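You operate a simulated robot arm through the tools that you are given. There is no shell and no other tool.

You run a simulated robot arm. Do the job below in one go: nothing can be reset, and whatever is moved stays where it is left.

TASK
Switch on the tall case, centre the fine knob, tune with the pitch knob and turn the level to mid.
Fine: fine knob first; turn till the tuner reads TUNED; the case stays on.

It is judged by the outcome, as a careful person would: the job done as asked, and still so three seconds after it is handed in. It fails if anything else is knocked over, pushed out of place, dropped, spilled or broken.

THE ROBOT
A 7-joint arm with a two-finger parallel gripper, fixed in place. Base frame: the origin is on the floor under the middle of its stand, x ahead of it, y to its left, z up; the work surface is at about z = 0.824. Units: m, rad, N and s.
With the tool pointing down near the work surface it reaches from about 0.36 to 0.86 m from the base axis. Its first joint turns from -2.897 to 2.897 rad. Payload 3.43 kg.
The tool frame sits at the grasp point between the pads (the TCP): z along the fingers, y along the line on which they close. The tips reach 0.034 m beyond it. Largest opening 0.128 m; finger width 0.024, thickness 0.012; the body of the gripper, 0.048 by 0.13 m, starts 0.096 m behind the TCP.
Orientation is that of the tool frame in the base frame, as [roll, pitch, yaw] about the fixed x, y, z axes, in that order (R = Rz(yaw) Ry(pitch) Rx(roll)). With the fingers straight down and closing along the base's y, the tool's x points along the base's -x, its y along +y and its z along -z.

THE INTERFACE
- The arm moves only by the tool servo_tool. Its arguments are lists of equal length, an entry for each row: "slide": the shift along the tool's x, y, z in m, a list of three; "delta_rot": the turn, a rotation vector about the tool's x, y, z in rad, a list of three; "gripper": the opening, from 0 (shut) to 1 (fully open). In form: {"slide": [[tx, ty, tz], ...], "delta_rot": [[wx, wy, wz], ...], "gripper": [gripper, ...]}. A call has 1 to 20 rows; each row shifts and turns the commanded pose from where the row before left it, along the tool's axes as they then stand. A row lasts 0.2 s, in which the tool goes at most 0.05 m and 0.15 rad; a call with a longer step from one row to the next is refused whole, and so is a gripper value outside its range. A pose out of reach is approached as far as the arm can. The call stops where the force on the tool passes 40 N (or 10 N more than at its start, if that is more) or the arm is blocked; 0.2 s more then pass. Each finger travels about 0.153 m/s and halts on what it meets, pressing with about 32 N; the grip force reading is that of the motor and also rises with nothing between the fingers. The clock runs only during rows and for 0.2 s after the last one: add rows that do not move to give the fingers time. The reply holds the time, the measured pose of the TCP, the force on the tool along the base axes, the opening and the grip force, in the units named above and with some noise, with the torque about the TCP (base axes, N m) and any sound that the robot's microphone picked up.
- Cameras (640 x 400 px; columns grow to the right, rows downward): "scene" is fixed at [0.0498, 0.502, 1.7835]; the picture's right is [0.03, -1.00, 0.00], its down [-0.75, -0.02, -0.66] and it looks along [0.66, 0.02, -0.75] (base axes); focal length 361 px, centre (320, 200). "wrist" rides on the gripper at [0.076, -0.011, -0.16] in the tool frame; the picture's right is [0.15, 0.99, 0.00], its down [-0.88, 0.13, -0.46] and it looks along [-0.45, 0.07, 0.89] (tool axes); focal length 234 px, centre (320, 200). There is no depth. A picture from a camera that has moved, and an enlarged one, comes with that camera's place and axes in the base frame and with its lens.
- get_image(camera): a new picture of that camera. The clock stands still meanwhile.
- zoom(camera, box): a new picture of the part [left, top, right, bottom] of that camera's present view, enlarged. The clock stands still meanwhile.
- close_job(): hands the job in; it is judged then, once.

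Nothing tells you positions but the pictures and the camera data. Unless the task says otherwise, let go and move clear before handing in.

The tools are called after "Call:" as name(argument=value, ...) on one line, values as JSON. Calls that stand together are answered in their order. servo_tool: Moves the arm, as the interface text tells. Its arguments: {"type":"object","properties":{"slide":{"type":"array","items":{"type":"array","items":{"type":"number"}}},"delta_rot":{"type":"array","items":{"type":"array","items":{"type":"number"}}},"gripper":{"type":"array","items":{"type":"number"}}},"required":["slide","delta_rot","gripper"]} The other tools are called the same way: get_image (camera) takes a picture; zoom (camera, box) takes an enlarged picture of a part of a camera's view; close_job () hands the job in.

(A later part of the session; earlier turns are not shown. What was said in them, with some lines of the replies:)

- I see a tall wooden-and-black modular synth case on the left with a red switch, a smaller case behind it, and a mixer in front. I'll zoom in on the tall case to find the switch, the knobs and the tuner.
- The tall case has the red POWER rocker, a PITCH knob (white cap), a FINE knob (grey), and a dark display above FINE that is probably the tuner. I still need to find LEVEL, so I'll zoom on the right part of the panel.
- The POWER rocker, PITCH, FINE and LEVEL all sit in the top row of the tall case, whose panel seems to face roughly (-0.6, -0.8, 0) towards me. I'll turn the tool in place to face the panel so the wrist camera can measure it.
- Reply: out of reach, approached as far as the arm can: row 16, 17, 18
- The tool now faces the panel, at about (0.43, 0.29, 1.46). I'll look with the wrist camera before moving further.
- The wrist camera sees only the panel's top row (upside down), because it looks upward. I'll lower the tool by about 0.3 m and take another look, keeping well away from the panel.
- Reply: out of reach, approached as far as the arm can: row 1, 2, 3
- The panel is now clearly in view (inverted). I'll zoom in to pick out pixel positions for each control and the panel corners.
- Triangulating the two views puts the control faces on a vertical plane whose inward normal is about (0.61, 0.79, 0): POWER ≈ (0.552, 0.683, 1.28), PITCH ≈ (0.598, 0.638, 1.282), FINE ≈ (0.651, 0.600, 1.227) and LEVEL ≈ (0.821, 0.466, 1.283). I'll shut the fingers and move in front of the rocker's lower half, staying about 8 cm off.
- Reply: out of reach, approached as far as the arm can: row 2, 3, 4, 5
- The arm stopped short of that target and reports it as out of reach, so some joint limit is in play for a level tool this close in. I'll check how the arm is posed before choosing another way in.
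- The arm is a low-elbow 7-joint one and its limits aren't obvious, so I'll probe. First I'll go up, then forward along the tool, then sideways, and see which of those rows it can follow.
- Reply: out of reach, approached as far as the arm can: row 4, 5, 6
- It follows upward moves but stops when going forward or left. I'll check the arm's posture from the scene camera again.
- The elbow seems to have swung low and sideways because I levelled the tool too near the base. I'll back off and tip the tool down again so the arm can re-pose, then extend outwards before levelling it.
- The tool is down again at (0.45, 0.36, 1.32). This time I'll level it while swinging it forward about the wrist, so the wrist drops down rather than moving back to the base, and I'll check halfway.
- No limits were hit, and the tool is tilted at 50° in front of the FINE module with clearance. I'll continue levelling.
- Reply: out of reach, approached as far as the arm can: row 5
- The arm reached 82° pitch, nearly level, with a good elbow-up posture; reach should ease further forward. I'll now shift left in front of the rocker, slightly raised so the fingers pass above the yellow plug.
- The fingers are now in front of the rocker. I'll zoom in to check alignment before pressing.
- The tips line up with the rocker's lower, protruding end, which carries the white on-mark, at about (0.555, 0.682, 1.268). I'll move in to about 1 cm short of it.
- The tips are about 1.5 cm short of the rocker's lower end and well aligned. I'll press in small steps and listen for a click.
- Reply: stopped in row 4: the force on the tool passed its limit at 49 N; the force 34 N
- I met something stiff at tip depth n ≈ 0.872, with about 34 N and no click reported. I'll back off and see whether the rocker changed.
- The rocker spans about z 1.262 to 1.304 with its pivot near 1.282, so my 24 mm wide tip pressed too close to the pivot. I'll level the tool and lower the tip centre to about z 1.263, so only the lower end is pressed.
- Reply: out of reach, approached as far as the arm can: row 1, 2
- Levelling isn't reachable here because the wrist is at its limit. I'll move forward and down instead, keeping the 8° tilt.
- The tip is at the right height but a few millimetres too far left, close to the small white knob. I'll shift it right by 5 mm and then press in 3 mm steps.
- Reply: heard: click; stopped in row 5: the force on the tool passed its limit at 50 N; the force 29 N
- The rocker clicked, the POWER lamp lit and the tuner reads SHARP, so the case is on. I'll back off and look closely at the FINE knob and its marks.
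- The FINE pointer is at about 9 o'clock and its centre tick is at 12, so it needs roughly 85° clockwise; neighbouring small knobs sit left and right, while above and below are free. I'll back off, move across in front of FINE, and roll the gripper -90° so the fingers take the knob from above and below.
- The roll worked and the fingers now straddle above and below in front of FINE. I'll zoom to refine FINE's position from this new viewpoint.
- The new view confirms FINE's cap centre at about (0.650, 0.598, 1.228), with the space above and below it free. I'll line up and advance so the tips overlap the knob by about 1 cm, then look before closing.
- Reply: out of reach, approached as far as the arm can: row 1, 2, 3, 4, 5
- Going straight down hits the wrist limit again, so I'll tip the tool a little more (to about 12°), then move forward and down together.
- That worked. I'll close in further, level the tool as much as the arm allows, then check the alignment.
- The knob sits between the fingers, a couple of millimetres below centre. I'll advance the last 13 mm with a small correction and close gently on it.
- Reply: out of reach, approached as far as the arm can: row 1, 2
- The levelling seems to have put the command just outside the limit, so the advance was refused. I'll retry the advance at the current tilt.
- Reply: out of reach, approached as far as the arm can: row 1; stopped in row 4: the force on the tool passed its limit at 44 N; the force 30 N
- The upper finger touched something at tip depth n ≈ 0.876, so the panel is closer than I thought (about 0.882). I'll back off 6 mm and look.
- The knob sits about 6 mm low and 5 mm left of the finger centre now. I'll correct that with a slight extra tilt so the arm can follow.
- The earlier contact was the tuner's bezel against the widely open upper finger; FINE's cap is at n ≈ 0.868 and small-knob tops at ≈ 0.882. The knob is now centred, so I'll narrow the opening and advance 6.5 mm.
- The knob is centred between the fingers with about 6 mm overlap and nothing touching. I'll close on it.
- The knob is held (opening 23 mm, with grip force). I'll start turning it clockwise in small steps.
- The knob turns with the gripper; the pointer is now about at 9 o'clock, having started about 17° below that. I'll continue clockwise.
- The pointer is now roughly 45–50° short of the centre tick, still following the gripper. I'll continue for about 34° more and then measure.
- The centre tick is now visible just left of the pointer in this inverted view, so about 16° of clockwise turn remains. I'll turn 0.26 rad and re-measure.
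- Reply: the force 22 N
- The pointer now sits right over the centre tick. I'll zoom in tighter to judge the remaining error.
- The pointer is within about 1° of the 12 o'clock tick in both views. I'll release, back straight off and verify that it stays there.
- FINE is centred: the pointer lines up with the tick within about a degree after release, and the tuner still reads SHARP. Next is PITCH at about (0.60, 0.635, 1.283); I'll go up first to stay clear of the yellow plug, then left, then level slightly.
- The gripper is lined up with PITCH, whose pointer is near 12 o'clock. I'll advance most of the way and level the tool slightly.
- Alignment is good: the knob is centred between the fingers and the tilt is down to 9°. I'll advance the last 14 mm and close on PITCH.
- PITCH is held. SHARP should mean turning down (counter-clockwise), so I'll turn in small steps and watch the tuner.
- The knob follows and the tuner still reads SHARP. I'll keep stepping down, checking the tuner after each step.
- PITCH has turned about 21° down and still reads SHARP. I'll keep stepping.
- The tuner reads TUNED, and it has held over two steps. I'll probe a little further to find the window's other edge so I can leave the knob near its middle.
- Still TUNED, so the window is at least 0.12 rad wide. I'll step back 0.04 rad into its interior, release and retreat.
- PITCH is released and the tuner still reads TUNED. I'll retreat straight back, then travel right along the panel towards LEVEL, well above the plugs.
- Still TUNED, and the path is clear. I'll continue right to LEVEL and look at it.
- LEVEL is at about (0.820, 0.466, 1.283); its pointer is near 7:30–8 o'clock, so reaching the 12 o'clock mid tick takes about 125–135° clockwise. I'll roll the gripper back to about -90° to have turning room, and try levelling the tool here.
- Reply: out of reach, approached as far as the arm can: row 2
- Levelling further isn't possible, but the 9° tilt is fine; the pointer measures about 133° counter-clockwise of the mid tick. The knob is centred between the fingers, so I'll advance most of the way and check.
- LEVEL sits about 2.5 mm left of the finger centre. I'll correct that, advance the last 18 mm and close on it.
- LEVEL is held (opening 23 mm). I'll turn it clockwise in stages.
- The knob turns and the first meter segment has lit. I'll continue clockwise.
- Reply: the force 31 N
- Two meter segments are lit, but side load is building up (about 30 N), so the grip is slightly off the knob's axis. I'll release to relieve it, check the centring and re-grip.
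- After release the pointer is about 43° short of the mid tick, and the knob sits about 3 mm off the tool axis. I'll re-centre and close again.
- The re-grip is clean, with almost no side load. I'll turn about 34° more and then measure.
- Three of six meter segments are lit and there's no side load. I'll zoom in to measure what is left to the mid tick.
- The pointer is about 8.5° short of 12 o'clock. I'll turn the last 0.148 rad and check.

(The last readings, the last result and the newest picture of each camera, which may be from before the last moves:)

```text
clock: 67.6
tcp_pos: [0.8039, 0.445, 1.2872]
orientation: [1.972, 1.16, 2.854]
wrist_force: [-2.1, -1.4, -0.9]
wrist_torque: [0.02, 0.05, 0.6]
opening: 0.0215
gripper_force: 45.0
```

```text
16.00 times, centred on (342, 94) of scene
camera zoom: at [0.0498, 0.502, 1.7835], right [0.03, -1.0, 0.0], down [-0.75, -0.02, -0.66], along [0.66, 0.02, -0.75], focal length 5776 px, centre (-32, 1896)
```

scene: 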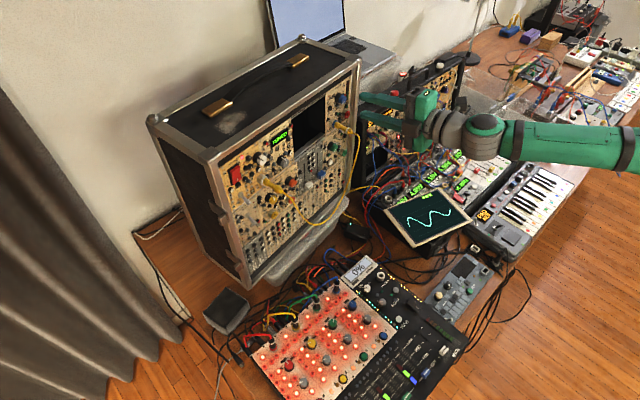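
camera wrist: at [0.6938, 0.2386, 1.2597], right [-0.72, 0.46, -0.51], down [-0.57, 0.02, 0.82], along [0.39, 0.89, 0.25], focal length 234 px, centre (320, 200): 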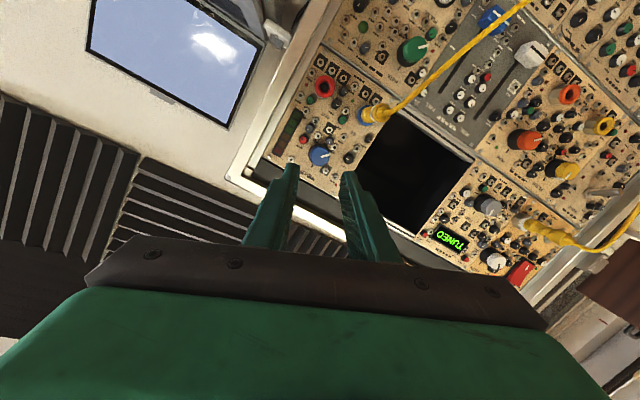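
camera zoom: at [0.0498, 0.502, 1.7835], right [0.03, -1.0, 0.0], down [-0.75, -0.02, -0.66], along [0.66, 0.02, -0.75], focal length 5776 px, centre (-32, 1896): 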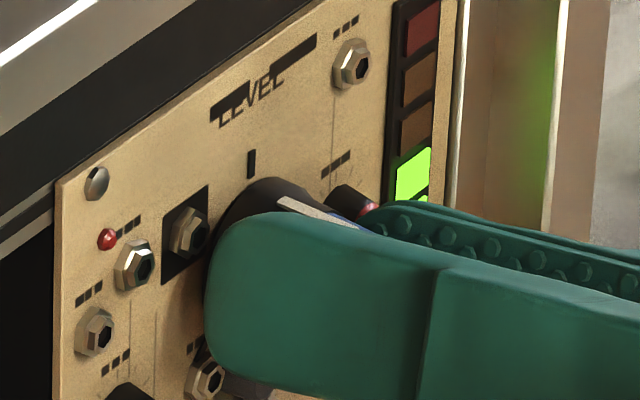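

The pointer is within a degree or two of 12 o'clock with three of six segments lit. I'll release, back off and measure it unobstructed.

Call:
servo_tool(slide=[[0, 0, 0], [0, 0, 0], [0, 0, -0.01], [0, 0, -0.02], [0, 0, -0.02], [0, 0, 0]], delta_rot=[[0, 0, 0], [0, 0, 0], [0, 0, 0], [0, 0, 0], [0, 0, 0], [0, 0, 0]], gripper=[0.22, 0.28, 0.28, 0.28, 0.28, 0.28])

Call:
zoom(camera="wrist", box=[260, 110, 388, 190])

Call:
zoom(camera="wrist", box=[296, 145, 344, 175])

Call:
zoom(camera="scene", box=[326, 84, 358, 104])

```text
clock: 69.0
tcp_pos: [0.7748, 0.4051, 1.2955]
orientation: [1.974, 1.16, 2.852]
wrist_force: [0.6, 0.1, -0.5]
wrist_torque: [0.0, 0.03, 0.03]
opening: 0.0357
gripper_force: 0.1
```

```text
5.00 times, centred on (324, 150) of wrist
camera zoom: at [0.6558, 0.2818, 1.2465], right [-0.75, 0.62, 0.23], down [-0.03, -0.38, 0.93], along [0.66, 0.69, 0.3], focal length 1171 px, centre (300, 450)
```

zoom: 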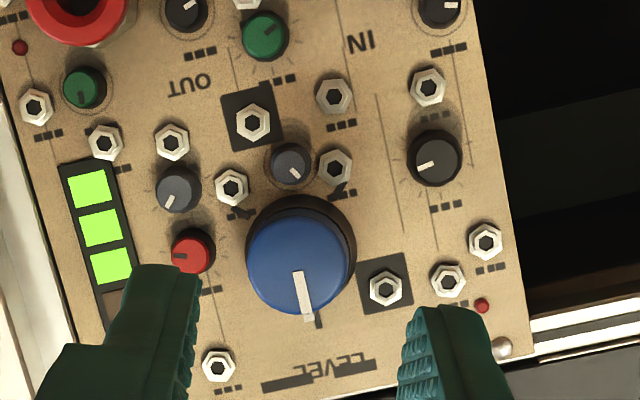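

```text
13.33 times, centred on (320, 160) of wrist
camera zoom: at [0.6558, 0.2818, 1.2465], right [-0.75, 0.62, 0.23], down [-0.03, -0.38, 0.93], along [0.66, 0.69, 0.3], focal length 3122 px, centre (320, 733)
```

zoom: 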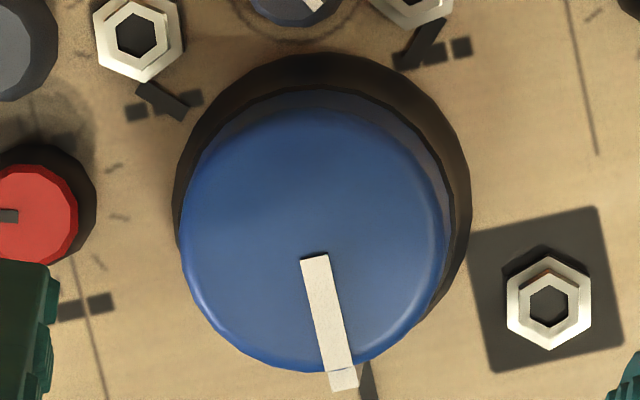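

```text
16.00 times, centred on (342, 94) of scene
camera zoom: at [0.0498, 0.502, 1.7835], right [0.03, -1.0, 0.0], down [-0.75, -0.02, -0.66], along [0.66, 0.02, -0.75], focal length 5776 px, centre (-32, 1896)
```

zoom: 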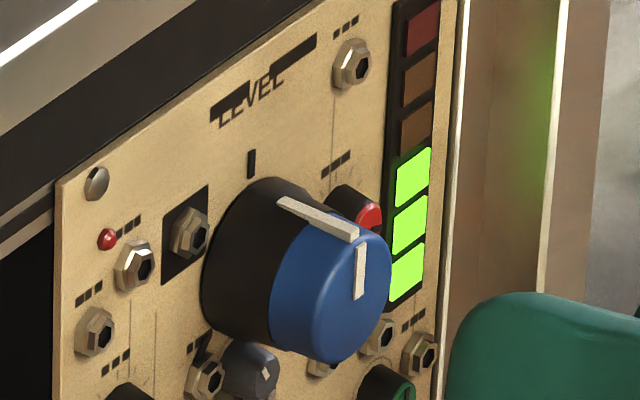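

LEVEL's pointer is on its 12 o'clock tick (within about 1°), with three of six segments lit. I'll pull the arm well clear and check everything once more.

Call:
servo_tool(slide=[[0, 0, -0.03], [0, 0, -0.03], [0, 0, -0.03], [0, 0, -0.02], [0, 0, 0], [0, 0, 0]], delta_rot=[[0, 0, 0], [0, 0, 0], [0, 0, 0], [0, 0, 0], [0, 0, 0], [0, 0, 0]], gripper=[0.28, 0.28, 0.28, 0.28, 0.28, 0.28])

Call:
get_image(camera="scene")

Call:
zoom(camera="scene", box=[210, 125, 322, 195])

Call:
zoom(camera="scene", box=[270, 146, 302, 166])

Call:
get_image(camera="wrist")

```text
clock: 70.4
tcp_pos: [0.7084, 0.3193, 1.3118]
orientation: [1.974, 1.16, 2.856]
wrist_force: [0.2, -0.2, 0.0]
wrist_torque: [0.0, -0.03, -0.03]
opening: 0.0356
gripper_force: 0.0
```

```text
taken
```

scene: 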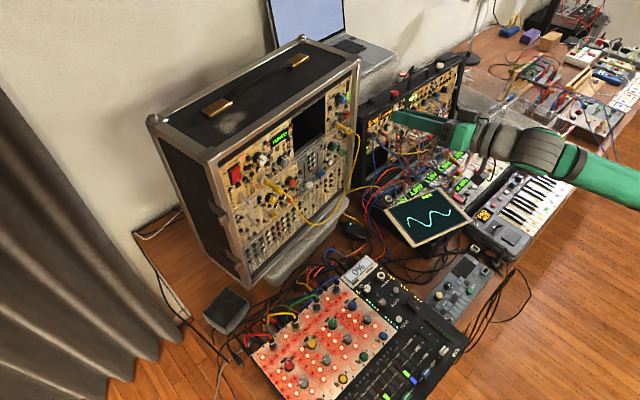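

```text
5.71 times, centred on (266, 160) of scene
camera zoom: at [0.0498, 0.502, 1.7835], right [0.03, -1.0, 0.0], down [-0.75, -0.02, -0.66], along [0.66, 0.02, -0.75], focal length 2063 px, centre (629, 429)
```

zoom: 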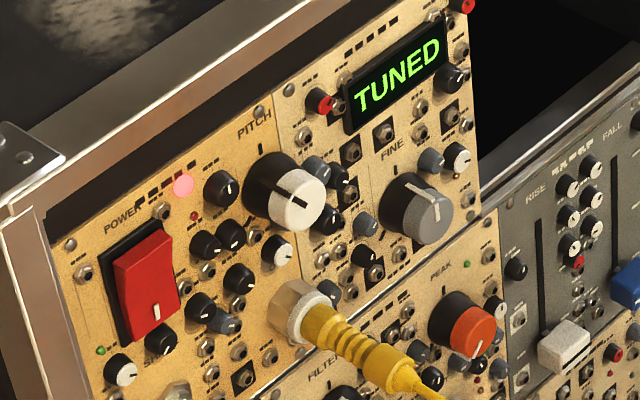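

```text
16.00 times, centred on (286, 156) of scene
camera zoom: at [0.0498, 0.502, 1.7835], right [0.03, -1.0, 0.0], down [-0.75, -0.02, -0.66], along [0.66, 0.02, -0.75], focal length 5776 px, centre (864, 904)
```

zoom: 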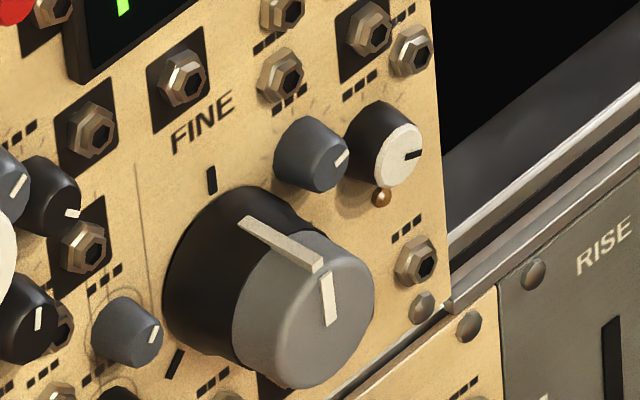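

```text
taken
camera wrist: at [0.5901, 0.196, 1.2638], right [-0.75, 0.62, 0.23], down [-0.03, -0.38, 0.93], along [0.66, 0.69, 0.3], focal length 234 px, centre (320, 200)
```

wrist: 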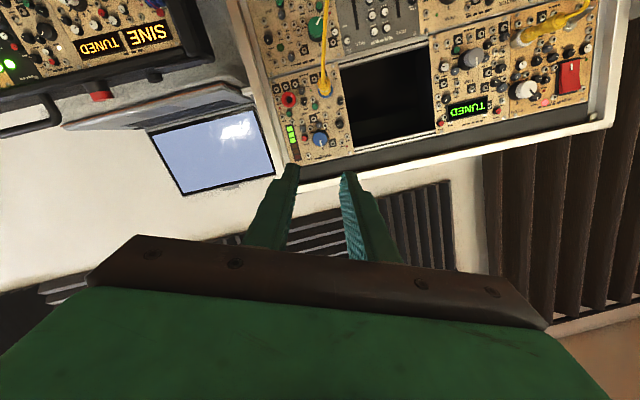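

I switched the case on, with the POWER lamp lit and the rocker pressed. FINE and LEVEL are on their 12 o'clock ticks, the tuner reads TUNED, and the arm is clear with nothing else moved. I'll hand the job in.

Call:
close_job()

```text
The job is handed in.
```

I finished the job and handed it in. No verdict came back, so this is what the last pictures showed.

- **Power:** the tall case is on. The rocker clicked over, the POWER lamp lit, and it was still lit at the end.
- **Fine knob:** I centred this first. Its pointer is on the 12 o'clock tick, within about 1–2°.
- **Pitch knob:** I turned it down from SHARP until the tuner read TUNED. I left it inside the tuned range rather than at its edge, and it still read TUNED after I let go.
- **Level:** its pointer is at the 12 o'clock mid tick, with three of the six meter segments lit. One camera put it exactly on the tick and the other about 3° past it.

Two contacts during the work were harder than intended. I first pressed the rocker too near its pivot, at up to 49 N, before moving lower. One finger also bumped the panel beside the tuner, at 44 N, while I lined up on the fine knob. I saw no damage or shift from either one, and nothing else looked moved in the final view. The gripper is open and well back from the panel.
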